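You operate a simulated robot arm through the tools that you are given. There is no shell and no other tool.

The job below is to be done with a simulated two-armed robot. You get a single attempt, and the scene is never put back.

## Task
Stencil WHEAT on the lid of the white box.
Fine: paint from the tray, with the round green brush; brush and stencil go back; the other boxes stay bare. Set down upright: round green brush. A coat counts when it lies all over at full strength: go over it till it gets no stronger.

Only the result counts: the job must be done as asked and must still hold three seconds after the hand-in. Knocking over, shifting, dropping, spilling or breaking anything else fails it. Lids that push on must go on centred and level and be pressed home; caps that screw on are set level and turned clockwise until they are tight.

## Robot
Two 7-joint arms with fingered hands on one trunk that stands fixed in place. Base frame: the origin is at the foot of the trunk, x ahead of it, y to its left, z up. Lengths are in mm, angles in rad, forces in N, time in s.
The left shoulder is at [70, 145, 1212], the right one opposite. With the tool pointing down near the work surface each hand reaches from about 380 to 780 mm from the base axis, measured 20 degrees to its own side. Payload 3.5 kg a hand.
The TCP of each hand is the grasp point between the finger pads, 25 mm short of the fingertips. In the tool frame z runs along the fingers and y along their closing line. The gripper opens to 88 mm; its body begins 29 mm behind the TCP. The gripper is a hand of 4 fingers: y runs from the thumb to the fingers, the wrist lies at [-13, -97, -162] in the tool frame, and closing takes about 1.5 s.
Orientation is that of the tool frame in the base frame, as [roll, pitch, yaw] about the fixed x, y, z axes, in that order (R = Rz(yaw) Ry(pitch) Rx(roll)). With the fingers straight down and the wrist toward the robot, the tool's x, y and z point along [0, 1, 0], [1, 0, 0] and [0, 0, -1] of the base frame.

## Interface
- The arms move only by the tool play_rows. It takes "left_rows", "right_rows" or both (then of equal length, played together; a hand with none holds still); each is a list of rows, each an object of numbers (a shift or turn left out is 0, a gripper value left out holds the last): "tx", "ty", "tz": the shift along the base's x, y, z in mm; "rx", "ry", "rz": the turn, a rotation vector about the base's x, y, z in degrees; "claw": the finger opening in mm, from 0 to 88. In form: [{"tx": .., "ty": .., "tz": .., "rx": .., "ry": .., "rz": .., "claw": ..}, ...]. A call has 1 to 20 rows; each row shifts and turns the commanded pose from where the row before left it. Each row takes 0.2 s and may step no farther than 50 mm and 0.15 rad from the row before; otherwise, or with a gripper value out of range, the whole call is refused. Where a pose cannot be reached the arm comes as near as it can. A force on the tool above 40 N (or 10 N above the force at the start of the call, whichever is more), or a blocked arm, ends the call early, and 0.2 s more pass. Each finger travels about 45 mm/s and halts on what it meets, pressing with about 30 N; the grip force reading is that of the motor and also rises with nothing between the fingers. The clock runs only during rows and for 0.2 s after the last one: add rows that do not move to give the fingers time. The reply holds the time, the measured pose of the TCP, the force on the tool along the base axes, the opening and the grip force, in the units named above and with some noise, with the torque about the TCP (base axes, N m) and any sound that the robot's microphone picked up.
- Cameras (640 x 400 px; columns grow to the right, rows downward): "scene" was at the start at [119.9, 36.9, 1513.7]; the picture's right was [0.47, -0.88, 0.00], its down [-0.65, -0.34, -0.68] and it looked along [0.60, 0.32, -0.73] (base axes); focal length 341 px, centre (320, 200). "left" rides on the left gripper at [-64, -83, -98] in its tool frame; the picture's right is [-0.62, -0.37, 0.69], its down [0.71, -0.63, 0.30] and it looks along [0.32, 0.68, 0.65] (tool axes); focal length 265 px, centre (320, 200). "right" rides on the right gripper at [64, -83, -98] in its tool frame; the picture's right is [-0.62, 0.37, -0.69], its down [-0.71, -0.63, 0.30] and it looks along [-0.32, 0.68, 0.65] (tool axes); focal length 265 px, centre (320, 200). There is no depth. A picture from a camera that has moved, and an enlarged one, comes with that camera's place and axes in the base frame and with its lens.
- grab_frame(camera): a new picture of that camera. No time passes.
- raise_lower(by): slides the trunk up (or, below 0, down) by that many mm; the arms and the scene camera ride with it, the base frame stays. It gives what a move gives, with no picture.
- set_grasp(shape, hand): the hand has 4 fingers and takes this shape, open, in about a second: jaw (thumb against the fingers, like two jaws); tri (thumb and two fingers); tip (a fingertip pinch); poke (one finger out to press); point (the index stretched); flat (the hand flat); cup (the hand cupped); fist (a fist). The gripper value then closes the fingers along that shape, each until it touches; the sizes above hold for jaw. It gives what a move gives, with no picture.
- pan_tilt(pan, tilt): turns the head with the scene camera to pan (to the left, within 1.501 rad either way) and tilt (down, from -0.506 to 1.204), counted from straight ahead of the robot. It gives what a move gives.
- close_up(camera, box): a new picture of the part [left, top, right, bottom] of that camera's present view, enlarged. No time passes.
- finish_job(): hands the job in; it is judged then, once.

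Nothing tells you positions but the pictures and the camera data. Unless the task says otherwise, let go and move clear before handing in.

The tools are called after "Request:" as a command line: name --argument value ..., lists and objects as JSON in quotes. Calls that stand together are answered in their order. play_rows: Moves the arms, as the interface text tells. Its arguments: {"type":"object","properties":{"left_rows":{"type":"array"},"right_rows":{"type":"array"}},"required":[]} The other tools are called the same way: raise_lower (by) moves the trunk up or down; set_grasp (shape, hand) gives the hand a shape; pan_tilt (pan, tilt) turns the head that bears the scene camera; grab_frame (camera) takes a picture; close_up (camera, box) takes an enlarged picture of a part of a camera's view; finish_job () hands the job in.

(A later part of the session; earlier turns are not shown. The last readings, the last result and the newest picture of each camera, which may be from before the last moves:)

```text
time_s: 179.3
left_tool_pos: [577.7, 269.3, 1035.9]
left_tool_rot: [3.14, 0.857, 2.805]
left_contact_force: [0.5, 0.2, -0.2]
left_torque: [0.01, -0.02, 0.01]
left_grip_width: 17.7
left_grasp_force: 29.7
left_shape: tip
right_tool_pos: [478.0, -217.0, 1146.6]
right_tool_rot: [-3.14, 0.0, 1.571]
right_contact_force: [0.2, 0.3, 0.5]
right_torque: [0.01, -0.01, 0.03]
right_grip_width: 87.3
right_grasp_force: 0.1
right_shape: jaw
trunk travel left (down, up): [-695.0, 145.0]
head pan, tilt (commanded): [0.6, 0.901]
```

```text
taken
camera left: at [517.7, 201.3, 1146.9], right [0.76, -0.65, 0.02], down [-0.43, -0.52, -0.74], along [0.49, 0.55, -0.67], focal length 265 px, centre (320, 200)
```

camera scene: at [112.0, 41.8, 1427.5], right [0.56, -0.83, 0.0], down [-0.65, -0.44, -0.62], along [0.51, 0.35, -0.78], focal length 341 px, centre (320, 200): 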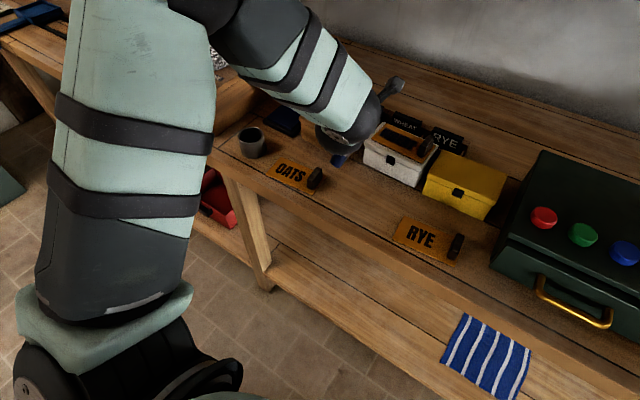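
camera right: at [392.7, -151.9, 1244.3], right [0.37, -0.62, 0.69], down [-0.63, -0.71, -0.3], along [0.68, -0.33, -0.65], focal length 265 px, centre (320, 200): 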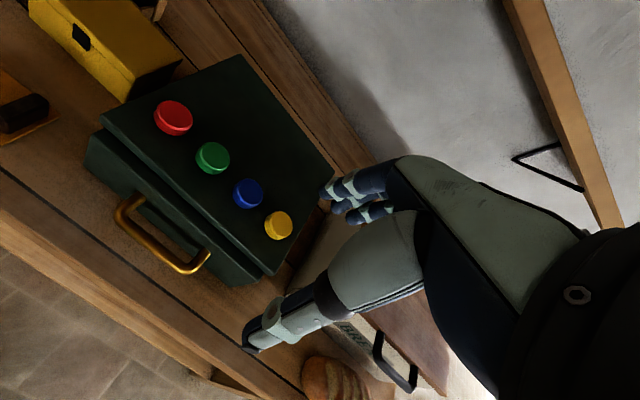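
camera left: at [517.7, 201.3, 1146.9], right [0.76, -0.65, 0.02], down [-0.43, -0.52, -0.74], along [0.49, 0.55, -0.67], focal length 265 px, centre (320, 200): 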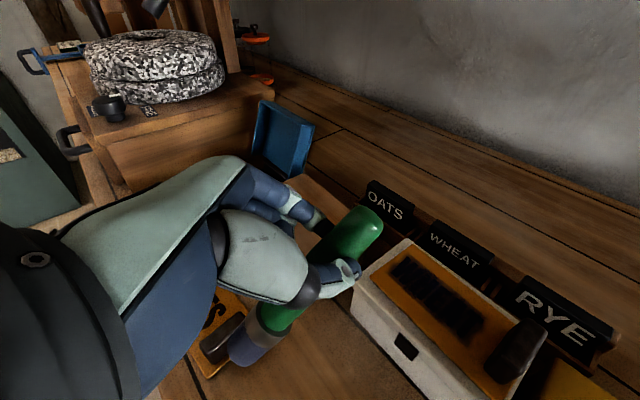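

Half-way upright with good clearance. Completing the rotation.

Request:
play_rows --left_rows '[{"rx": -2.67, "ry": -7.73, "tx": 3, "tz": 4}, {"rx": -2.67, "ry": -7.73, "tx": 3, "tz": 4}, {"rx": -2.67, "ry": -7.73, "tx": 3, "tz": 4}, {"rx": -2.67, "ry": -7.73, "tx": 3, "tz": 4}, {"rx": -2.67, "ry": -7.73, "tx": 3, "tz": 4}, {}, {}]'

Request:
grab_frame --camera "scene"

Request:
grab_frame --camera "left"

```text
time_s: 180.9
left_tool_pos: [592.5, 268.9, 1054.0]
left_tool_rot: [1.175, 1.569, 0.845]
left_contact_force: [0.5, 0.3, -0.3]
left_torque: [0.0, 0.01, -0.03]
left_grip_width: 17.5
left_grasp_force: 30.2
left_shape: tip
right_tool_pos: [478.2, -217.4, 1148.3]
right_tool_rot: [-3.141, -0.001, 1.571]
right_contact_force: [-0.3, -0.3, 0.6]
right_torque: [0.01, -0.02, 0.0]
right_grip_width: 87.8
right_grasp_force: 0.0
right_shape: jaw
trunk travel left (down, up): [-695.0, 145.0]
head pan, tilt (commanded): [0.6, 0.901]
```

```text
taken
camera scene: at [112.0, 41.7, 1427.5], right [0.56, -0.83, 0.0], down [-0.65, -0.44, -0.62], along [0.51, 0.35, -0.78], focal length 341 px, centre (320, 200)
```

scene: 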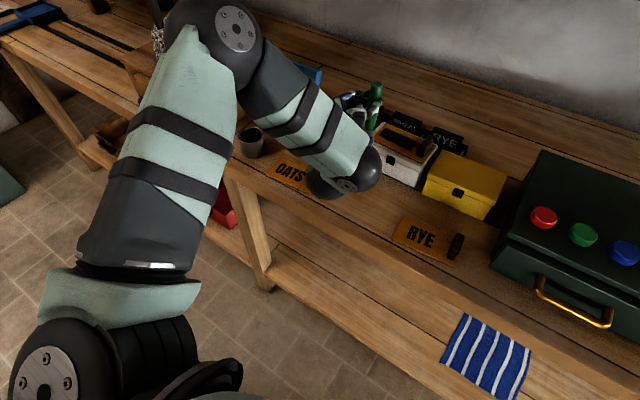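

```text
taken
camera left: at [470.7, 222.0, 1117.6], right [0.53, -0.57, 0.62], down [0.08, -0.69, -0.72], along [0.84, 0.43, -0.32], focal length 265 px, centre (320, 200)
```

left: 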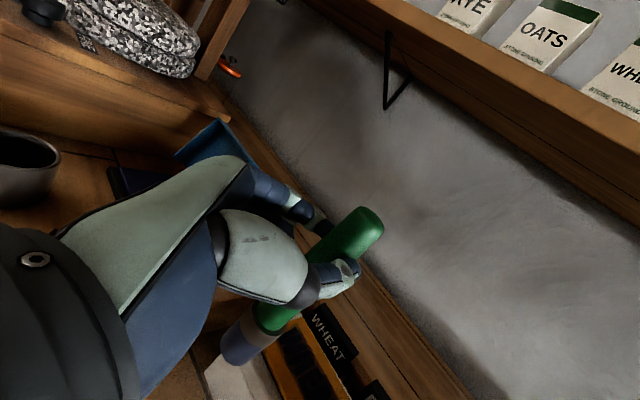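

The brush is upright now, hand behind it. Checking verticality with close-ups.

Request:
close_up --camera "scene" --box '[330, 70, 430, 160]'

Request:
close_up --camera "left" --box '[200, 190, 420, 390]'

Request:
grab_frame --camera "right"

```text
4.44 times, centred on (380, 115) of scene
camera zoom: at [112.0, 41.7, 1427.5], right [0.56, -0.83, 0.0], down [-0.65, -0.44, -0.62], along [0.51, 0.35, -0.78], focal length 1514 px, centre (53, 578)
```

zoom: 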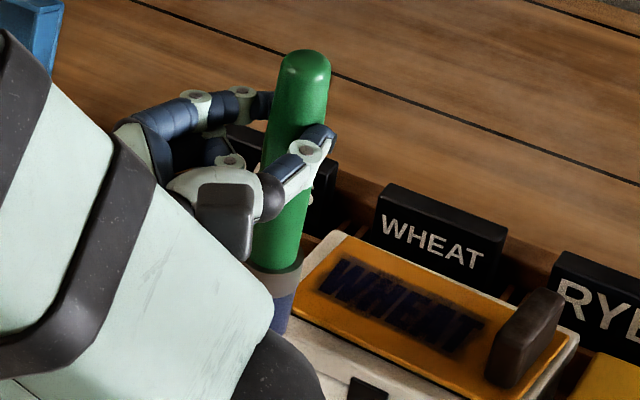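

```text
2.00 times, centred on (310, 290) of left
camera zoom: at [470.7, 222.0, 1117.6], right [0.53, -0.57, 0.62], down [0.08, -0.69, -0.72], along [0.84, 0.43, -0.32], focal length 531 px, centre (340, 20)
```

zoom: 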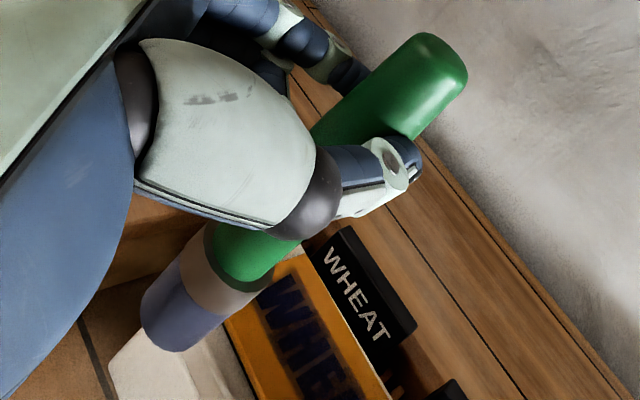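

```text
taken
camera right: at [393.1, -152.6, 1244.1], right [0.37, -0.62, 0.69], down [-0.63, -0.71, -0.3], along [0.68, -0.32, -0.65], focal length 265 px, centre (320, 200)
```

right: 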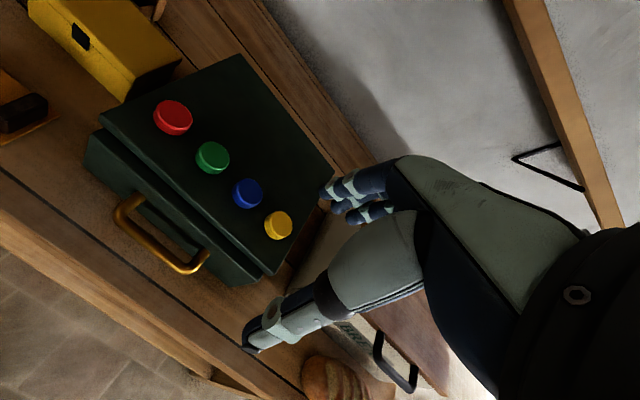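

The brush leans ~6° (top toward −x/−y). I correct that, then carry it upright to above the pot while turning the hand's azimuth.

Request:
play_rows --left_rows '[{"rx": -2.5, "ry": 5.8}, {"rz": 6.3, "tx": -10, "ty": 30, "tz": 5}, {"rz": 6.3, "tx": -10, "ty": 35, "tz": 5}, {"rz": 6.3, "tx": -10, "ty": 35}, {"rz": 6.3, "tx": -10, "ty": 35}, {"rz": 6.3, "tx": -10, "ty": 35}, {"rz": 6.3, "tx": -10, "ty": 35}, {"rz": 6.2, "tx": -10, "ty": 35}, {}, {}]'

Request:
grab_frame --camera "scene"

Request:
grab_frame --camera "left"

Request:
close_up --camera "scene" --box '[190, 50, 310, 170]'

```text
time_s: 183.1
left_tool_pos: [522.8, 506.4, 1063.8]
left_tool_rot: [-2.394, 1.461, -1.956]
left_contact_force: [1.1, -0.4, -0.5]
left_torque: [0.02, 0.0, -0.02]
left_grip_width: 17.8
left_grasp_force: 29.8
left_shape: tip
right_tool_pos: [477.2, -217.4, 1146.7]
right_tool_rot: [-3.142, -0.001, 1.572]
right_contact_force: [0.9, 0.1, 0.7]
right_torque: [0.0, -0.01, 0.0]
right_grip_width: 87.6
right_grasp_force: 0.1
right_shape: jaw
trunk travel left (down, up): [-695.0, 145.0]
head pan, tilt (commanded): [0.6, 0.901]
```

```text
taken
camera scene: at [112.0, 41.9, 1427.5], right [0.56, -0.83, 0.0], down [-0.65, -0.44, -0.62], along [0.51, 0.35, -0.78], focal length 341 px, centre (320, 200)
```

scene: 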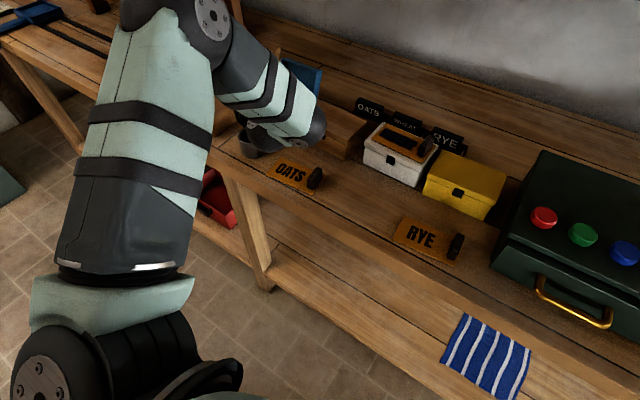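

```text
taken
camera left: at [470.0, 396.9, 1139.7], right [0.81, 0.02, 0.59], down [0.51, -0.51, -0.69], along [0.29, 0.86, -0.43], focal length 265 px, centre (320, 200)
```

left: 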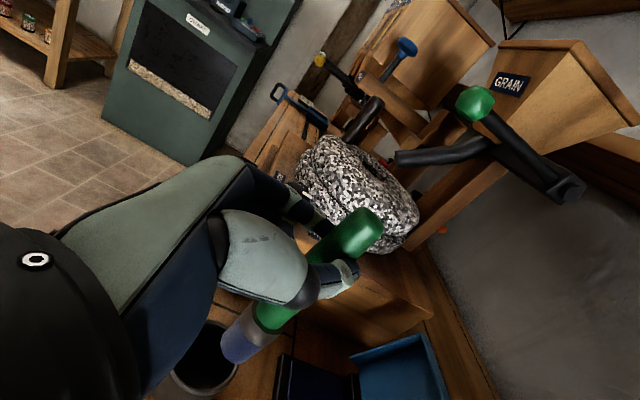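

```text
3.33 times, centred on (250, 110) of scene
camera zoom: at [112.0, 41.9, 1427.5], right [0.56, -0.83, 0.0], down [-0.65, -0.44, -0.62], along [0.51, 0.35, -0.78], focal length 1135 px, centre (553, 500)
```

zoom: 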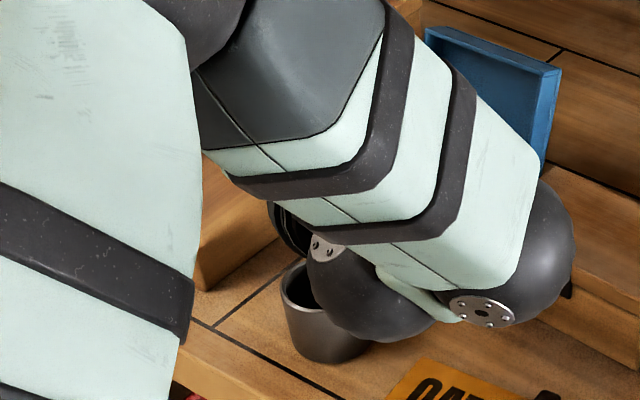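

The brush is over the pot region; the scene view is blocked by the forearm, so I use the wrist camera for fine alignment.

Request:
close_up --camera "left" --box '[160, 190, 420, 400]'

```text
1.90 times, centred on (290, 295) of left
camera zoom: at [470.0, 396.9, 1139.7], right [0.81, 0.02, 0.59], down [0.51, -0.51, -0.69], along [0.29, 0.86, -0.43], focal length 506 px, centre (377, 19)
```

zoom: 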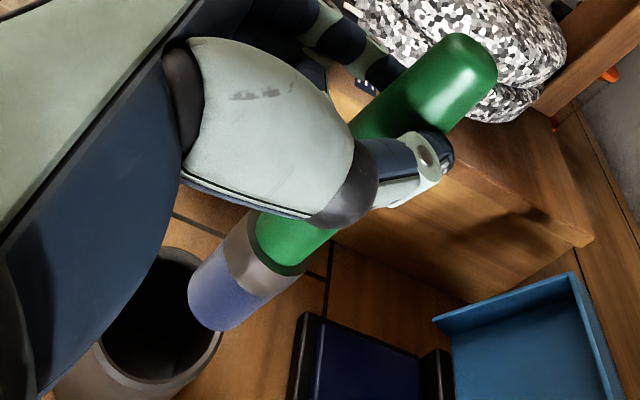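

Brush axis ≈ (530, 503), nearly vertical, tip z≈946. I'll turn the hand's azimuth a further 30° so the forearm clears the scene camera's line to the pot.

Request:
play_rows --left_rows '[{"rz": 7.5}, {"rz": 7.5}, {"rz": 7.5}, {"rz": 7.5, "tx": -6, "ty": 4}, {}, {}]'

Request:
grab_frame --camera "scene"

Request:
close_up --camera "scene" --box '[190, 50, 310, 170]'

Request:
grab_frame --camera "left"

```text
time_s: 184.5
left_tool_pos: [515.1, 512.2, 1062.5]
left_tool_rot: [-2.449, 1.462, -1.489]
left_contact_force: [0.0, -0.7, -0.1]
left_torque: [-0.03, -0.02, 0.0]
left_grip_width: 17.6
left_grasp_force: 30.5
left_shape: tip
right_tool_pos: [477.9, -215.8, 1147.9]
right_tool_rot: [-3.139, 0.0, 1.571]
right_contact_force: [-0.2, 0.9, -0.1]
right_torque: [0.0, 0.04, -0.01]
right_grip_width: 87.5
right_grasp_force: 0.1
right_shape: jaw
trunk travel left (down, up): [-695.0, 145.0]
head pan, tilt (commanded): [0.6, 0.901]
```

```text
taken
camera scene: at [112.1, 42.0, 1427.4], right [0.56, -0.83, 0.0], down [-0.65, -0.44, -0.62], along [0.51, 0.35, -0.78], focal length 341 px, centre (320, 200)
```

scene: 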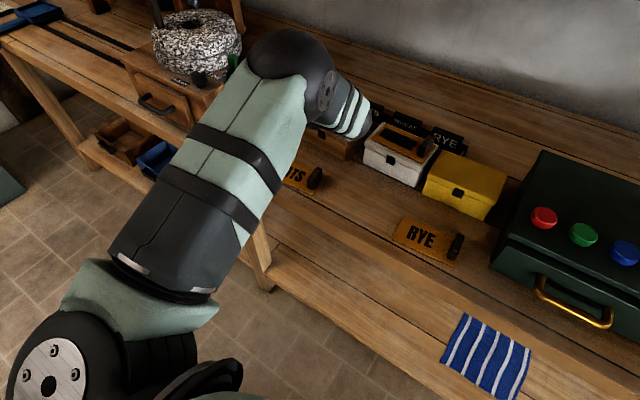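

```text
3.33 times, centred on (250, 110) of scene
camera zoom: at [112.1, 42.0, 1427.4], right [0.56, -0.83, 0.0], down [-0.65, -0.44, -0.62], along [0.51, 0.35, -0.78], focal length 1135 px, centre (553, 500)
```

zoom: 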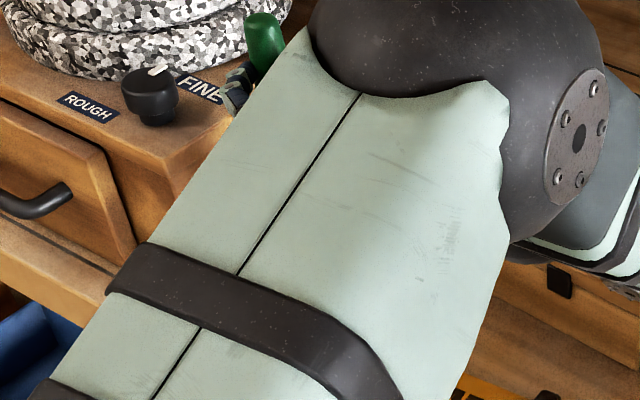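

```text
taken
camera left: at [526.0, 391.8, 1140.2], right [0.69, 0.42, 0.59], down [0.7, -0.19, -0.69], along [-0.18, 0.89, -0.43], focal length 265 px, centre (320, 200)
```

left: 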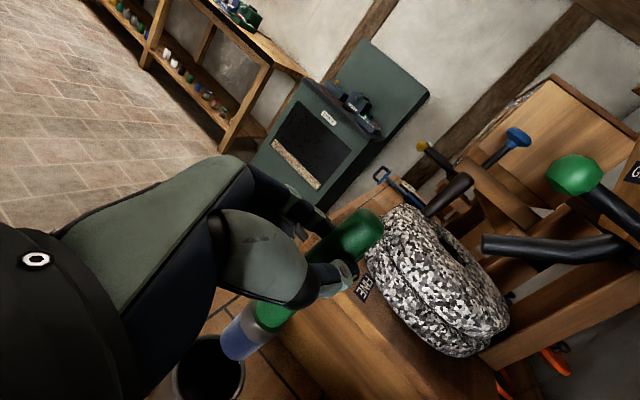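

The upper arm now blocks the scene view, but the wrist camera sees both tip and pot. Zooming there.

Request:
close_up --camera "left" --box '[150, 200, 400, 400]'

Request:
close_up --camera "left" --box '[150, 300, 310, 400]'

```text
2.00 times, centred on (275, 300) of left
camera zoom: at [526.0, 391.8, 1140.2], right [0.69, 0.42, 0.59], down [0.7, -0.19, -0.69], along [-0.18, 0.89, -0.43], focal length 531 px, centre (410, 0)
```

zoom: 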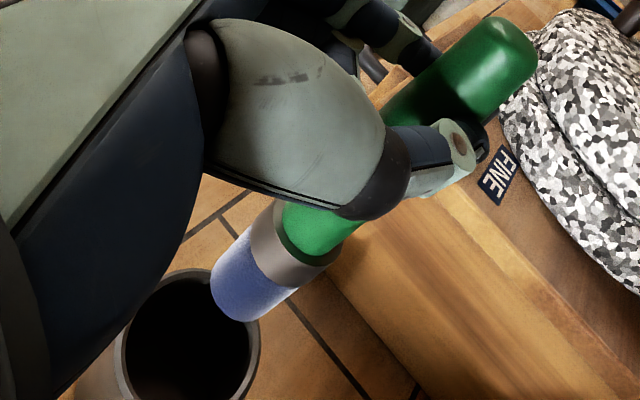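

```text
4.00 times, centred on (230, 350) of left
camera zoom: at [526.0, 391.8, 1140.2], right [0.69, 0.42, 0.59], down [0.7, -0.19, -0.69], along [-0.18, 0.89, -0.43], focal length 1062 px, centre (680, -400)
```

zoom: 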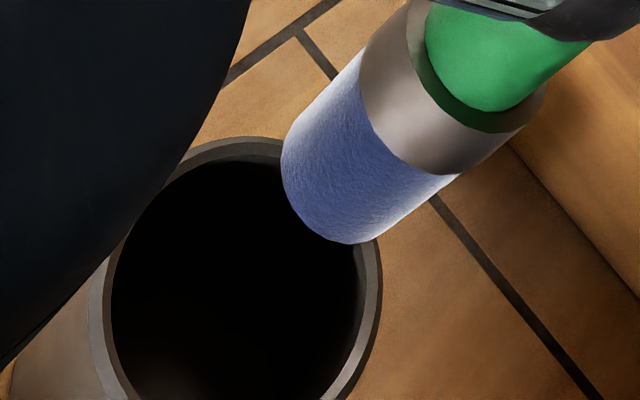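

The pot's centre is ≈ (521.5, 517) and the tip ≈ (525, 519). I make the small correction and begin lowering into the pot, pausing as the tip enters.

Request:
play_rows --left_rows '[{"ry": -1.7, "tx": -4, "ty": -1}, {"tx": -3, "ty": -1}, {"tz": -12}, {"tz": -12}, {"tz": -8}, {}, {}]'

Request:
close_up --camera "left" --box '[150, 200, 400, 400]'

Request:
close_up --camera "left" --box '[150, 300, 310, 400]'

```text
time_s: 186.1
left_tool_pos: [508.4, 509.6, 1032.3]
left_tool_rot: [-2.185, 1.455, -1.225]
left_contact_force: [-0.1, 0.5, -1.5]
left_torque: [-0.04, 0.02, 0.02]
left_grip_width: 17.4
left_grasp_force: 29.9
left_shape: tip
right_tool_pos: [478.0, -216.7, 1147.7]
right_tool_rot: [3.141, -0.001, 1.571]
right_contact_force: [0.9, -0.2, -0.1]
right_torque: [-0.01, 0.01, -0.03]
right_grip_width: 87.7
right_grasp_force: 0.1
right_shape: jaw
trunk travel left (down, up): [-695.0, 145.0]
head pan, tilt (commanded): [0.6, 0.901]
```

```text
2.00 times, centred on (275, 300) of left
camera zoom: at [516.5, 390.2, 1109.4], right [0.67, 0.42, 0.61], down [0.72, -0.19, -0.67], along [-0.17, 0.89, -0.43], focal length 531 px, centre (410, 0)
```

zoom: 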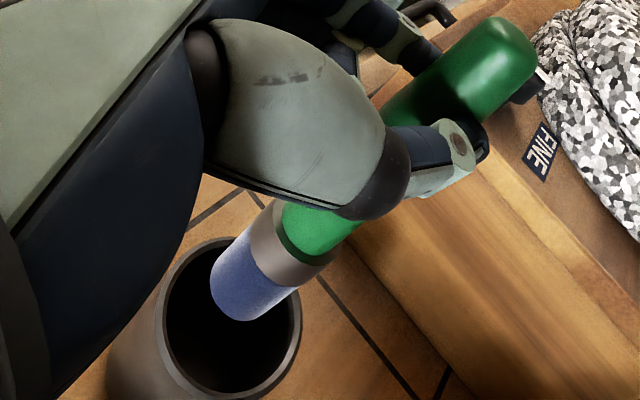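

```text
4.00 times, centred on (230, 350) of left
camera zoom: at [516.5, 390.2, 1109.4], right [0.67, 0.42, 0.61], down [0.72, -0.19, -0.67], along [-0.17, 0.89, -0.43], focal length 1062 px, centre (680, -400)
```

zoom: 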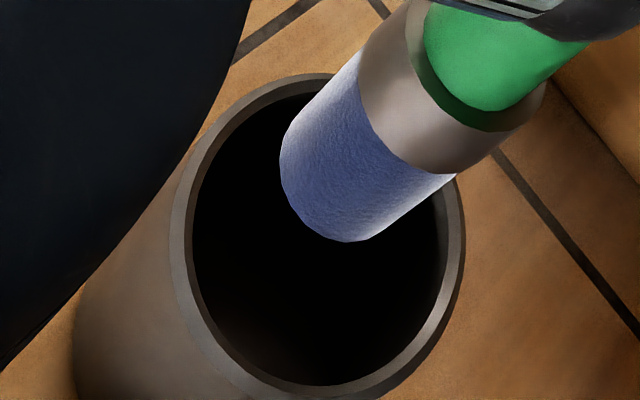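

The tip is just above the rim and nearly centred (≈3 mm off). Correcting and lowering further.

Request:
play_rows --left_rows '[{"tx": 2.4, "ty": -1.9}, {"tz": -10}, {"tz": -10}, {"tz": -10}, {}, {}]'

Request:
close_up --camera "left" --box '[150, 200, 400, 400]'

```text
time_s: 187.5
left_tool_pos: [512.1, 508.4, 1002.5]
left_tool_rot: [-2.159, 1.455, -1.199]
left_contact_force: [0.2, -0.1, -0.3]
left_torque: [-0.01, 0.01, 0.0]
left_grip_width: 17.7
left_grasp_force: 29.8
left_shape: tip
right_tool_pos: [477.4, -215.9, 1147.2]
right_tool_rot: [3.141, 0.002, 1.571]
right_contact_force: [0.2, -1.5, -0.1]
right_torque: [0.0, 0.0, 0.0]
right_grip_width: 87.5
right_grasp_force: 0.1
right_shape: jaw
trunk travel left (down, up): [-695.0, 145.0]
head pan, tilt (commanded): [0.6, 0.901]
```

```text
2.00 times, centred on (275, 300) of left
camera zoom: at [518.8, 388.2, 1079.1], right [0.67, 0.42, 0.61], down [0.72, -0.19, -0.67], along [-0.17, 0.89, -0.43], focal length 531 px, centre (410, 0)
```

zoom: 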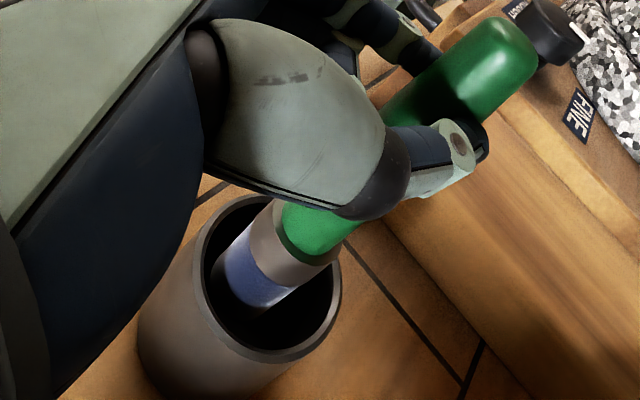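

The brush is entering the pot freely. Continuing down until it touches the pot's floor.

Request:
play_rows --left_rows '[{"tz": -8}, {"tz": -7}, {"tz": -5}, {"tz": -3}, {}, {}]'

Request:
close_up --camera "left" --box '[150, 200, 400, 400]'

```text
time_s: 188.9
left_tool_pos: [511.8, 507.4, 979.4]
left_tool_rot: [-2.163, 1.453, -1.205]
left_contact_force: [0.2, -0.3, -0.3]
left_torque: [-0.02, 0.01, -0.01]
left_grip_width: 17.5
left_grasp_force: 30.1
left_shape: tip
right_tool_pos: [477.6, -216.7, 1146.6]
right_tool_rot: [3.141, -0.001, 1.571]
right_contact_force: [0.4, -0.4, 0.0]
right_torque: [0.02, -0.02, 0.01]
right_grip_width: 87.5
right_grasp_force: 0.1
right_shape: jaw
trunk travel left (down, up): [-695.0, 145.0]
head pan, tilt (commanded): [0.6, 0.901]
```

```text
2.00 times, centred on (275, 300) of left
camera zoom: at [518.5, 388.7, 1056.3], right [0.67, 0.42, 0.61], down [0.72, -0.19, -0.67], along [-0.17, 0.89, -0.43], focal length 531 px, centre (410, 0)
```

zoom: 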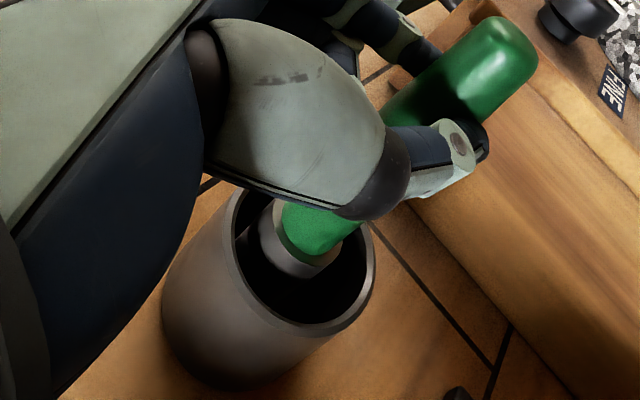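

Near the floor of the pot. Small steps until contact.

Request:
play_rows --left_rows '[{"tz": -2}, {"tz": -1.5}, {"tz": -1.5}, {}, {}]'

```text
time_s: 190.1
left_tool_pos: [512.7, 508.6, 974.5]
left_tool_rot: [-2.179, 1.455, -1.22]
left_contact_force: [-0.6, -0.4, -0.6]
left_torque: [0.0, 0.05, 0.0]
left_grip_width: 17.6
left_grasp_force: 29.9
left_shape: tip
right_tool_pos: [478.3, -216.4, 1147.3]
right_tool_rot: [-3.141, -0.001, 1.57]
right_contact_force: [-0.4, 0.5, 0.6]
right_torque: [0.0, -0.03, 0.0]
right_grip_width: 87.3
right_grasp_force: 0.0
right_shape: jaw
trunk travel left (down, up): [-695.0, 145.0]
head pan, tilt (commanded): [0.6, 0.901]
```

Request:
play_rows --left_rows '[{"tz": -1.5}, {"tz": -1}, {"tz": -1}, {}, {}]'

Request:
close_up --camera "left" --box '[150, 200, 400, 400]'

```text
time_s: 191.3
left_tool_pos: [510.9, 509.5, 969.8]
left_tool_rot: [-2.168, 1.453, -1.21]
left_contact_force: [-0.6, -0.3, 0.1]
left_torque: [0.03, 0.02, 0.01]
left_grip_width: 17.6
left_grasp_force: 30.1
left_shape: tip
right_tool_pos: [478.2, -216.4, 1148.3]
right_tool_rot: [-3.141, 0.0, 1.57]
right_contact_force: [0.5, 0.1, -0.2]
right_torque: [0.03, 0.02, -0.02]
right_grip_width: 87.4
right_grasp_force: 0.1
right_shape: jaw
trunk travel left (down, up): [-695.0, 145.0]
head pan, tilt (commanded): [0.6, 0.901]
```

```text
2.00 times, centred on (275, 300) of left
camera zoom: at [518.5, 389.4, 1047.9], right [0.67, 0.42, 0.61], down [0.72, -0.19, -0.67], along [-0.17, 0.89, -0.43], focal length 531 px, centre (410, 0)
```

zoom: 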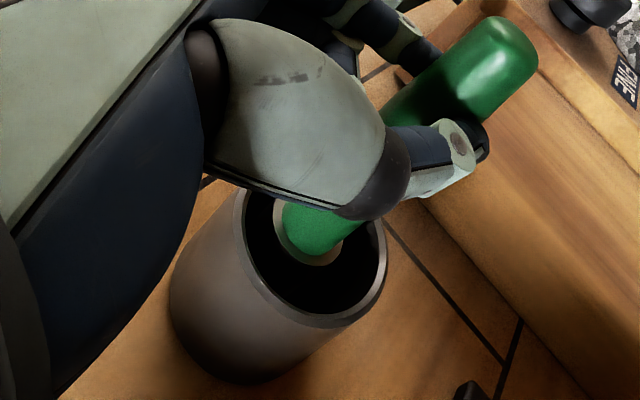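

Still no contact. Continuing.

Request:
play_rows --left_rows '[{"tz": -1.5}, {"tz": -1.5}, {"tz": -1.5}, {}, {}]'

```text
time_s: 192.5
left_tool_pos: [510.1, 509.0, 967.6]
left_tool_rot: [-2.129, 1.455, -1.17]
left_contact_force: [-0.7, 0.2, 9.3]
left_torque: [0.21, -0.04, 0.0]
left_grip_width: 17.9
left_grasp_force: 30.1
left_shape: tip
right_tool_pos: [476.2, -217.0, 1147.7]
right_tool_rot: [3.14, -0.003, 1.569]
right_contact_force: [0.4, -0.7, -0.2]
right_torque: [-0.06, -0.02, 0.0]
right_grip_width: 87.6
right_grasp_force: 0.1
right_shape: jaw
trunk travel left (down, up): [-695.0, 145.0]
head pan, tilt (commanded): [0.6, 0.901]
```

Contact at 9 N. Combining views, I find the top leans ~7° toward +y, so I lift a few mm and straighten the brush (7° about +x) while keeping its tip centred.

Request:
play_rows --left_rows '[{"tz": 4}, {"tz": 4}, {"rx": 2.4, "ty": -3.3}, {"rx": 2.3, "ty": -3.3}, {"rx": 2.3, "ty": -3.4}, {}, {}]'

Request:
close_up --camera "left" --box '[150, 200, 400, 400]'

Request:
grab_frame --camera "scene"

Request:
close_up --camera "scene" --box '[190, 50, 310, 170]'

```text
time_s: 194.1
left_tool_pos: [512.8, 498.2, 973.9]
left_tool_rot: [-0.688, 1.528, 0.267]
left_contact_force: [0.6, -0.6, -0.5]
left_torque: [-0.05, 0.0, 0.01]
left_grip_width: 17.6
left_grasp_force: 30.0
left_shape: tip
right_tool_pos: [478.2, -217.4, 1148.1]
right_tool_rot: [3.141, 0.0, 1.571]
right_contact_force: [0.2, 0.3, -0.3]
right_torque: [0.03, -0.02, -0.02]
right_grip_width: 87.4
right_grasp_force: 0.0
right_shape: jaw
trunk travel left (down, up): [-695.0, 145.0]
head pan, tilt (commanded): [0.6, 0.901]
```

```text
2.00 times, centred on (275, 300) of left
camera zoom: at [519.0, 370.4, 1036.0], right [0.67, 0.34, 0.65], down [0.72, -0.11, -0.69], along [-0.17, 0.93, -0.32], focal length 531 px, centre (410, 0)
```

zoom: 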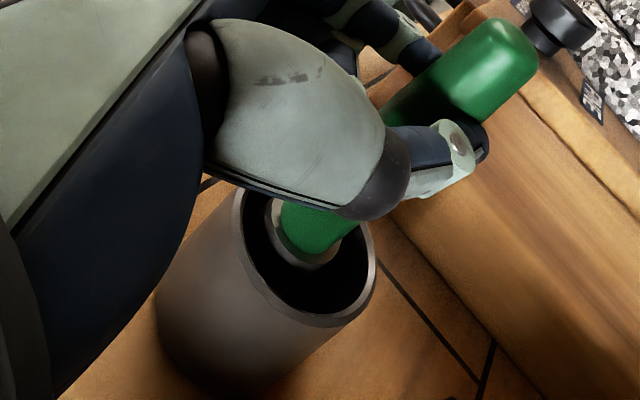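

```text
taken
camera scene: at [112.1, 42.1, 1427.4], right [0.56, -0.83, 0.0], down [-0.65, -0.44, -0.62], along [0.51, 0.35, -0.78], focal length 341 px, centre (320, 200)
```

scene: 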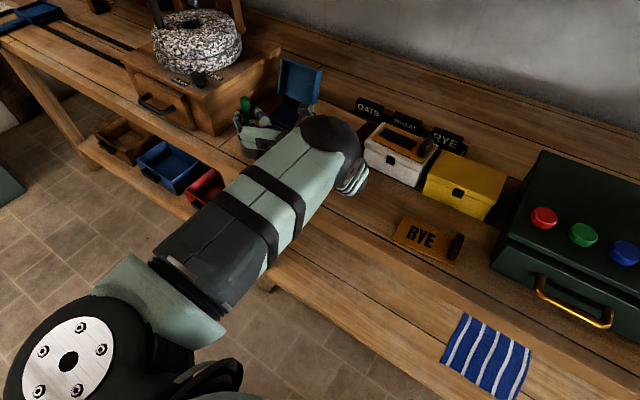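

```text
3.33 times, centred on (250, 110) of scene
camera zoom: at [112.1, 42.1, 1427.4], right [0.56, -0.83, 0.0], down [-0.65, -0.44, -0.62], along [0.51, 0.35, -0.78], focal length 1135 px, centre (553, 500)
```

zoom: 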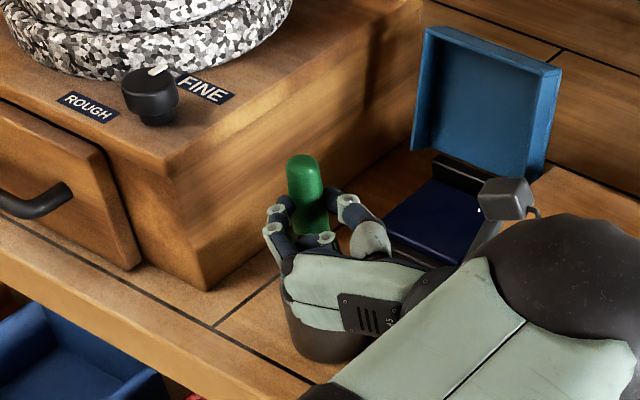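

Now top (524.8, 515.6) and tip (523.7, 516.7) agree: vertical and centred in the pot. Lowering gently to the floor.

Request:
play_rows --left_rows '[{"tz": -2}, {"tz": -1.5}, {"tz": -1}, {}, {}]'

```text
time_s: 195.3
left_tool_pos: [511.8, 499.0, 969.1]
left_tool_rot: [-0.643, 1.527, 0.313]
left_contact_force: [0.0, 0.0, -0.1]
left_torque: [0.03, 0.02, 0.02]
left_grip_width: 17.7
left_grasp_force: 30.5
left_shape: tip
right_tool_pos: [477.3, -216.9, 1146.9]
right_tool_rot: [-3.141, -0.001, 1.573]
right_contact_force: [0.6, 0.0, -0.2]
right_torque: [-0.01, -0.01, 0.0]
right_grip_width: 87.4
right_grasp_force: 0.1
right_shape: jaw
trunk travel left (down, up): [-695.0, 145.0]
head pan, tilt (commanded): [0.6, 0.901]
```

Request:
play_rows --left_rows '[{"tz": -1}, {"tz": -1}, {}, {}]'

```text
time_s: 196.3
left_tool_pos: [511.4, 498.4, 967.6]
left_tool_rot: [-0.609, 1.526, 0.347]
left_contact_force: [-0.4, -0.2, 3.2]
left_torque: [0.02, -0.03, -0.01]
left_grip_width: 17.7
left_grasp_force: 29.8
left_shape: tip
right_tool_pos: [476.1, -217.0, 1147.9]
right_tool_rot: [-3.141, 0.0, 1.57]
right_contact_force: [-0.7, 0.6, -0.1]
right_torque: [-0.01, -0.02, -0.03]
right_grip_width: 87.8
right_grasp_force: 0.0
right_shape: jaw
trunk travel left (down, up): [-695.0, 145.0]
head pan, tilt (commanded): [0.6, 0.901]
```

The brush stands on the pot floor with ~3 N. Releasing slowly.

Request:
play_rows --left_rows '[{"tz": 0.5}, {"claw": 16}, {"claw": 18}, {"claw": 20}, {"claw": 24}, {"claw": 30}, {"claw": 38}, {"claw": 46}, {}, {}]'

Request:
close_up --camera "scene" --box '[190, 50, 310, 170]'

Request:
close_up --camera "left" --box '[150, 200, 400, 400]'

```text
time_s: 198.5
left_tool_pos: [512.1, 499.3, 967.6]
left_tool_rot: [-0.661, 1.527, 0.293]
left_contact_force: [-0.1, -0.6, 0.0]
left_torque: [0.02, -0.01, -0.02]
left_grip_width: 45.3
left_grasp_force: 0.1
left_shape: tip
right_tool_pos: [478.1, -216.7, 1146.8]
right_tool_rot: [-3.141, 0.0, 1.571]
right_contact_force: [-0.6, -0.2, 0.1]
right_torque: [-0.01, 0.0, -0.01]
right_grip_width: 87.4
right_grasp_force: 0.0
right_shape: jaw
trunk travel left (down, up): [-695.0, 145.0]
head pan, tilt (commanded): [0.6, 0.901]
```

```text
3.33 times, centred on (250, 110) of scene
camera zoom: at [112.0, 41.9, 1427.5], right [0.56, -0.83, 0.0], down [-0.65, -0.44, -0.62], along [0.51, 0.35, -0.78], focal length 1135 px, centre (553, 500)
```

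zoom: 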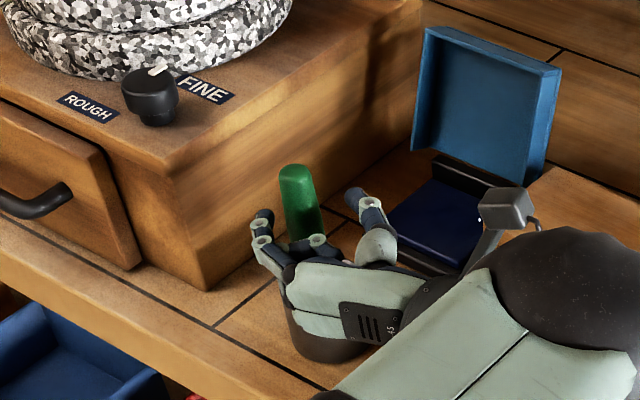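

```text
2.00 times, centred on (275, 300) of left
camera zoom: at [518.6, 370.1, 1029.9], right [0.67, 0.34, 0.65], down [0.72, -0.11, -0.69], along [-0.17, 0.93, -0.32], focal length 531 px, centre (410, 0)
```

zoom: 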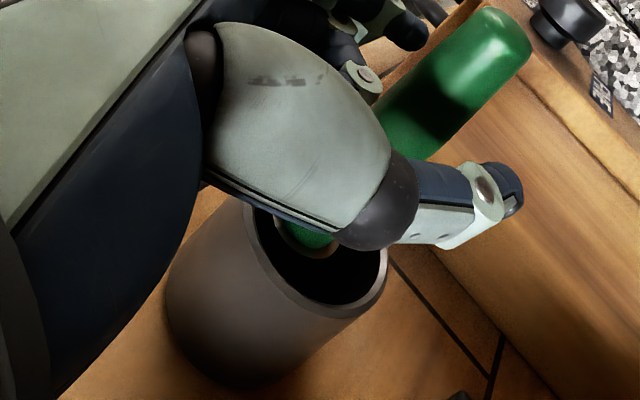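

The brush stands upright in the pot, free of the fingers. I open wider and retreat straight back along the hand's axis.

Request:
play_rows --left_rows '[{"claw": 60}, {"claw": 70}, {}, {"tx": -4, "ty": -6}, {"tx": -6, "ty": -8.5}, {"tx": -9, "ty": -12.5}, {"tx": -11, "ty": -16}, {"tx": -11, "ty": -16}, {"tx": -6, "ty": -10, "tz": 20}, {"tz": 30}, {}]'

Request:
close_up --camera "scene" --box '[190, 50, 310, 170]'

Request:
grab_frame --camera "left"

Request:
grab_frame --camera "scene"

```text
time_s: 200.9
left_tool_pos: [464.9, 429.4, 1017.4]
left_tool_rot: [-0.657, 1.527, 0.298]
left_contact_force: [-0.1, 0.1, -0.6]
left_torque: [-0.04, 0.01, 0.02]
left_grip_width: 70.0
left_grasp_force: 0.0
left_shape: tip
right_tool_pos: [477.2, -217.6, 1147.9]
right_tool_rot: [-3.141, 0.0, 1.572]
right_contact_force: [1.0, 0.4, 0.1]
right_torque: [0.0, 0.02, -0.02]
right_grip_width: 87.5
right_grasp_force: 0.0
right_shape: jaw
trunk travel left (down, up): [-695.0, 145.0]
head pan, tilt (commanded): [0.6, 0.901]
```

```text
3.33 times, centred on (250, 110) of scene
camera zoom: at [112.5, 42.0, 1427.4], right [0.56, -0.83, 0.0], down [-0.65, -0.44, -0.62], along [0.51, 0.35, -0.78], focal length 1135 px, centre (553, 500)
```

zoom: 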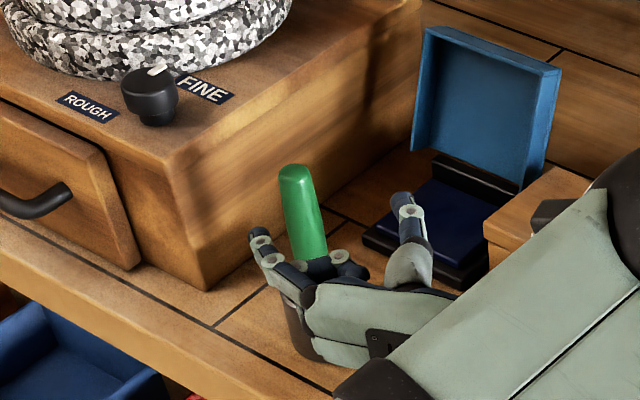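

```text
taken
camera left: at [472.4, 301.2, 1080.1], right [0.67, 0.34, 0.65], down [0.72, -0.11, -0.69], along [-0.17, 0.93, -0.32], focal length 265 px, centre (320, 200)
```

left: 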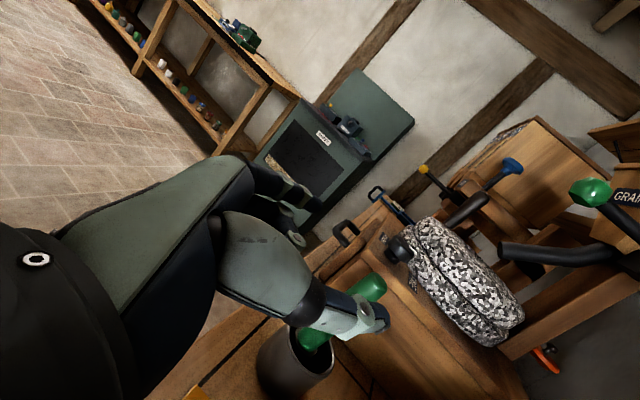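

```text
taken
camera scene: at [112.5, 42.0, 1427.4], right [0.56, -0.83, 0.0], down [-0.65, -0.44, -0.62], along [0.51, 0.35, -0.78], focal length 341 px, centre (320, 200)
```

scene: 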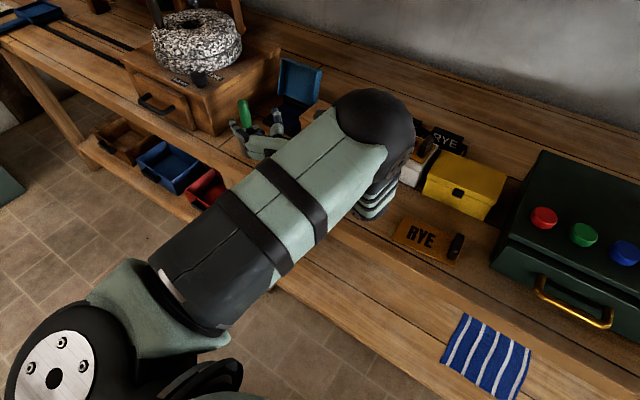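

The brush stands upright in its pot. Now I unwind the arm: raise, turn the hand's azimuth back, then bring the fingers down again.

Request:
play_rows --left_rows '[{"tz": 20, "ty": -10}, {"tz": 20, "ty": -10, "rx": -3.5}, {"tz": 10, "ty": -10, "rx": -3.5}, {"rz": -7.4, "tx": 9.5, "ty": -10}, {"rz": -7.4, "tx": 9.5, "ty": -10}, {"rz": -7.4, "tx": 9.5, "ty": -10}, {"rz": -7.4, "tx": 9.5, "ty": -10}, {"rz": -7.4, "tx": 9.5, "ty": -10}, {"rz": -7.4, "tx": 9.5, "ty": -10}, {"rz": -7.4, "tx": 9.5, "ty": -10}, {"rz": -7.4, "tx": 9.5, "ty": -10}, {"rz": -7.4, "tx": 9.5, "ty": -10}, {"rz": -7.4, "tx": 9.5, "ty": -10}, {}]'

Request:
grab_frame --camera "scene"

```text
time_s: 203.9
left_tool_pos: [558.9, 298.0, 1067.2]
left_tool_rot: [-2.175, 1.455, -2.511]
left_contact_force: [-0.3, 0.0, -0.9]
left_torque: [0.01, 0.03, 0.03]
left_grip_width: 69.8
left_grasp_force: 0.0
left_shape: tip
right_tool_pos: [476.3, -217.4, 1147.6]
right_tool_rot: [-3.141, 0.001, 1.569]
right_contact_force: [-0.1, -0.4, 1.0]
right_torque: [-0.01, -0.01, 0.0]
right_grip_width: 87.6
right_grasp_force: 0.1
right_shape: jaw
trunk travel left (down, up): [-695.0, 145.0]
head pan, tilt (commanded): [0.6, 0.901]
```

```text
taken
camera scene: at [112.1, 41.3, 1427.5], right [0.56, -0.83, 0.0], down [-0.65, -0.44, -0.62], along [0.51, 0.35, -0.78], focal length 341 px, centre (320, 200)
```

scene: 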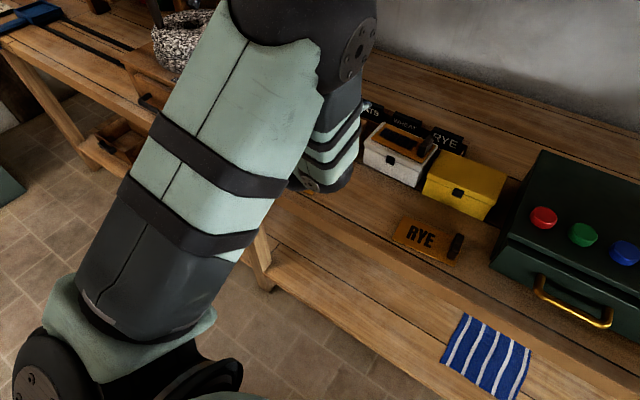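

Next I rotate the fingers back down to vertical.

Request:
play_rows --left_rows '[{"rx": 2.67, "ry": 7.73}, {"rx": 2.67, "ry": 7.73}, {"rx": 2.67, "ry": 7.73}, {"rx": 2.67, "ry": 7.73}, {"rx": 2.67, "ry": 7.73}, {"rx": 2.67, "ry": 7.73}, {"rx": 2.67, "ry": 7.73}, {"rx": 2.67, "ry": 7.73}, {"rx": 2.67, "ry": 7.73}, {"rx": 2.67, "ry": 7.73}, {}]'

Request:
set_grasp --hand "left" --shape "jaw"

Request:
grab_frame --camera "scene"

```text
time_s: 206.3
left_tool_pos: [558.4, 301.1, 1067.3]
left_tool_rot: [-3.13, 0.076, 2.907]
left_contact_force: [0.1, -0.5, 0.5]
left_torque: [0.0, -0.01, 0.01]
left_grip_width: 69.8
left_grasp_force: 0.1
left_shape: tip
right_tool_pos: [478.0, -216.5, 1148.1]
right_tool_rot: [3.141, 0.0, 1.571]
right_contact_force: [0.6, -0.8, -0.1]
right_torque: [-0.03, -0.01, 0.0]
right_grip_width: 87.9
right_grasp_force: 0.0
right_shape: jaw
trunk travel left (down, up): [-695.0, 145.0]
head pan, tilt (commanded): [0.6, 0.901]
```

```text
time_s: 207.2
left_tool_pos: [560.1, 300.3, 1066.6]
left_tool_rot: [-3.131, 0.076, 2.906]
left_contact_force: [-0.9, 0.6, -1.0]
left_torque: [0.03, 0.02, -0.01]
left_grip_width: 87.9
left_grasp_force: 0.0
left_shape: jaw
right_tool_pos: [477.7, -216.5, 1147.2]
right_tool_rot: [3.141, 0.001, 1.57]
right_contact_force: [0.2, -0.6, -0.8]
right_torque: [-0.02, -0.03, 0.04]
right_grip_width: 87.6
right_grasp_force: 0.0
right_shape: jaw
trunk travel left (down, up): [-695.0, 145.0]
head pan, tilt (commanded): [0.6, 0.901]
```

```text
taken
camera scene: at [112.1, 41.8, 1427.5], right [0.56, -0.83, 0.0], down [-0.65, -0.44, -0.62], along [0.51, 0.35, -0.78], focal length 341 px, centre (320, 200)
```

scene: 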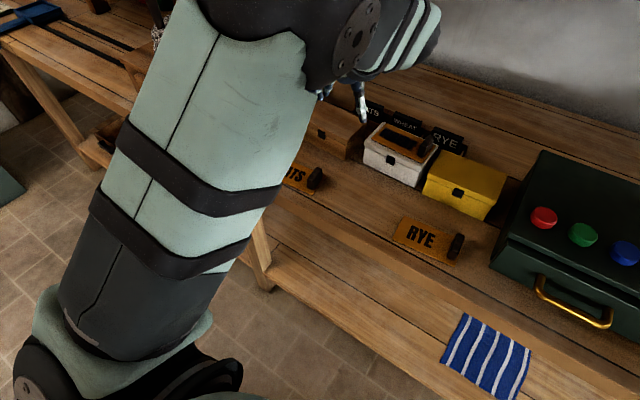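

Straightening and yawing the hand back to the default direction.

Request:
play_rows --left_rows '[{"rx": 1.66, "ry": 4.07}, {"rz": -8.4, "tx": -2}, {"rz": -8.4, "tx": -2}, {"rz": -8.4, "tx": -2}, {"rz": -8.4, "tx": -2, "ty": -5}, {"rz": -8.4, "tx": -2, "ty": -5}, {"rz": -8.4, "tx": -2, "ty": -5}, {"rz": -8.4, "tx": -2, "ty": -5}, {"rz": -8.4, "tx": -2, "ty": -5}, {"rz": -8.4, "tx": -2, "ty": -5}, {}]'

Request:
play_rows --left_rows '[{"rz": -8.2, "ty": -4}, {"rz": -8.2, "ty": -4}, {"rz": -8.2, "ty": -4}, {"rz": -8.2, "ty": -4}, {"rz": -8.2, "ty": -4}, {"rz": -8.2, "ty": -4}, {"rz": -8.2, "ty": -4}, {"rz": -8.2, "ty": -4}, {"rz": -8.2, "ty": -4}, {"rz": -8.2, "ty": -4}, {"rz": -8.2, "ty": -4}, {"rz": -8.2, "ty": -4}, {"rz": -7.6}, {}]'

Request:
grab_frame --camera "scene"

```text
time_s: 209.6
left_tool_pos: [541.3, 269.9, 1067.8]
left_tool_rot: [3.141, 0.002, 1.586]
left_contact_force: [0.0, -0.8, 0.4]
left_torque: [0.03, 0.0, 0.0]
left_grip_width: 87.9
left_grasp_force: 0.1
left_shape: jaw
right_tool_pos: [477.5, -217.1, 1146.3]
right_tool_rot: [-3.139, -0.001, 1.573]
right_contact_force: [0.2, -0.8, 0.7]
right_torque: [-0.04, -0.02, -0.04]
right_grip_width: 87.3
right_grasp_force: 0.1
right_shape: jaw
trunk travel left (down, up): [-695.0, 145.0]
head pan, tilt (commanded): [0.6, 0.901]
```

```text
time_s: 212.6
left_tool_pos: [541.9, 220.9, 1067.2]
left_tool_rot: [3.141, 0.002, -0.265]
left_contact_force: [0.2, 0.2, -0.4]
left_torque: [0.02, -0.01, -0.03]
left_grip_width: 87.9
left_grasp_force: 0.1
left_shape: jaw
right_tool_pos: [477.6, -217.3, 1148.9]
right_tool_rot: [3.141, 0.0, 1.571]
right_contact_force: [0.5, 0.2, -0.1]
right_torque: [0.0, -0.01, 0.0]
right_grip_width: 87.8
right_grasp_force: 0.1
right_shape: jaw
trunk travel left (down, up): [-695.0, 145.0]
head pan, tilt (commanded): [0.6, 0.901]
```

```text
taken
camera scene: at [111.5, 41.9, 1427.5], right [0.56, -0.83, 0.0], down [-0.65, -0.44, -0.62], along [0.51, 0.35, -0.78], focal length 341 px, centre (320, 200)
```

scene: 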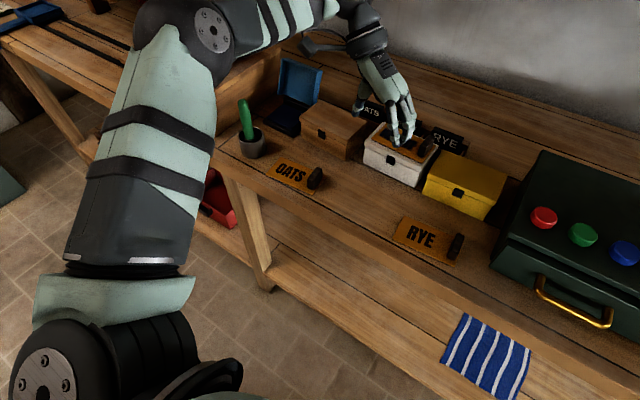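

The view is clear again. I check the brush in its pot and the bench state.

Request:
close_up --camera "scene" --box '[210, 85, 300, 165]'

Request:
close_up --camera "scene" --box '[260, 140, 480, 270]'

Request:
close_up --camera "left" --box '[240, 100, 640, 400]'

```text
5.00 times, centred on (255, 125) of scene
camera zoom: at [111.5, 41.9, 1427.5], right [0.56, -0.83, 0.0], down [-0.65, -0.44, -0.62], along [0.51, 0.35, -0.78], focal length 1703 px, centre (645, 575)
```

zoom: 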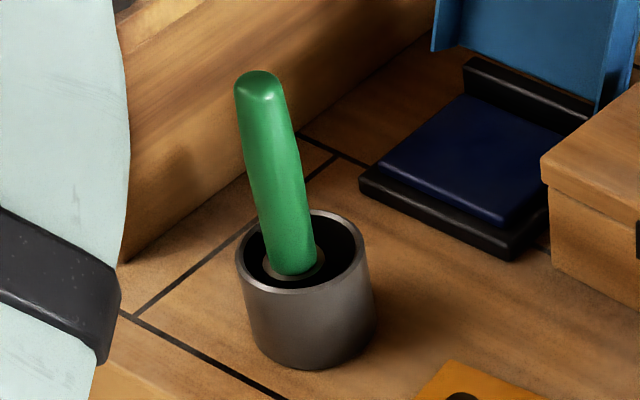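

```text
2.91 times, centred on (370, 205) of scene
camera zoom: at [111.5, 41.9, 1427.5], right [0.56, -0.83, 0.0], down [-0.65, -0.44, -0.62], along [0.51, 0.35, -0.78], focal length 991 px, centre (174, 186)
```

zoom: 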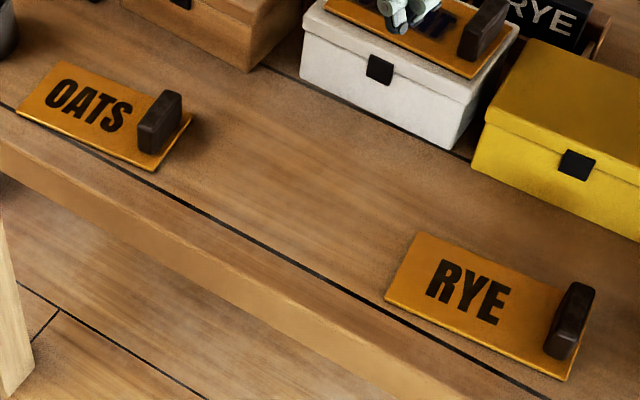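

```text
1.33 times, centred on (440, 250) of left
camera zoom: at [500.3, 319.3, 1165.3], right [-0.5, 0.52, -0.69], down [0.85, 0.42, -0.3], along [0.13, -0.74, -0.65], focal length 354 px, centre (160, 133)
```

zoom: 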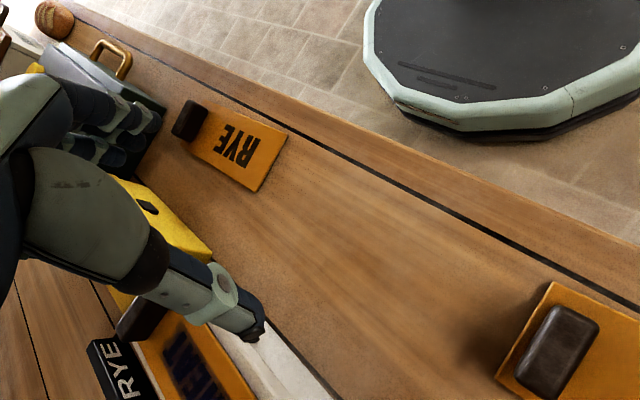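

Everything on the bench is in order and the brush stands vertical. Now I set the hand to the same orientation with which I released the stencil.

Request:
play_rows --left_rows '[{"rz": -0.6, "claw": 46}, {"rx": -1.9, "ry": -6.73}, {"rx": -1.9, "ry": -6.73}, {"rx": -1.9, "ry": -6.73}, {"rx": -1.9, "ry": -6.73}, {"rx": -1.9, "ry": -6.73}, {"rx": 3.1, "ry": 0.6}, {"rx": 3.1, "ry": 0.6}, {"rx": 3.1, "ry": 0.6}, {"rz": -3.6}, {"rz": -3.6}, {"rz": -3.6}, {"rx": 2}, {"rx": 2}, {}]'

Request:
close_up --camera "scene" --box '[350, 95, 470, 185]'

Request:
grab_frame --camera "scene"

```text
time_s: 215.8
left_tool_pos: [542.1, 221.7, 1066.8]
left_tool_rot: [-2.904, -0.488, -0.586]
left_contact_force: [0.5, -0.9, 0.1]
left_torque: [0.01, 0.0, 0.0]
left_grip_width: 46.5
left_grasp_force: 0.0
left_shape: jaw
right_tool_pos: [478.5, -216.6, 1147.9]
right_tool_rot: [3.141, -0.002, 1.57]
right_contact_force: [-0.1, 0.7, 0.2]
right_torque: [-0.04, -0.02, -0.01]
right_grip_width: 87.6
right_grasp_force: 0.1
right_shape: jaw
trunk travel left (down, up): [-695.0, 145.0]
head pan, tilt (commanded): [0.6, 0.901]
```

```text
4.44 times, centred on (410, 140) of scene
camera zoom: at [112.1, 42.4, 1427.4], right [0.56, -0.83, 0.0], down [-0.65, -0.44, -0.62], along [0.51, 0.35, -0.78], focal length 1514 px, centre (-80, 467)
```

zoom: 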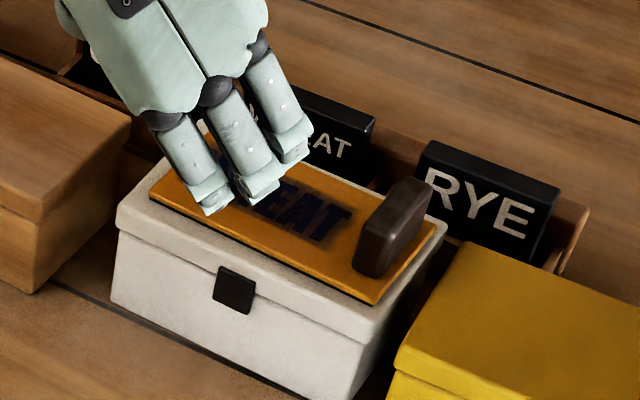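

```text
taken
camera scene: at [112.1, 42.4, 1427.4], right [0.56, -0.83, 0.0], down [-0.65, -0.44, -0.62], along [0.51, 0.35, -0.78], focal length 341 px, centre (320, 200)
```

scene: 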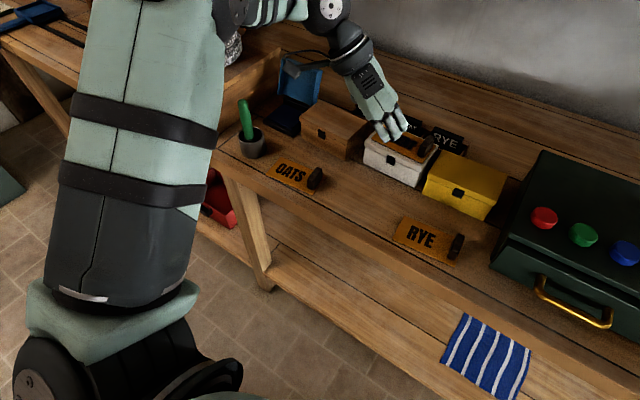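

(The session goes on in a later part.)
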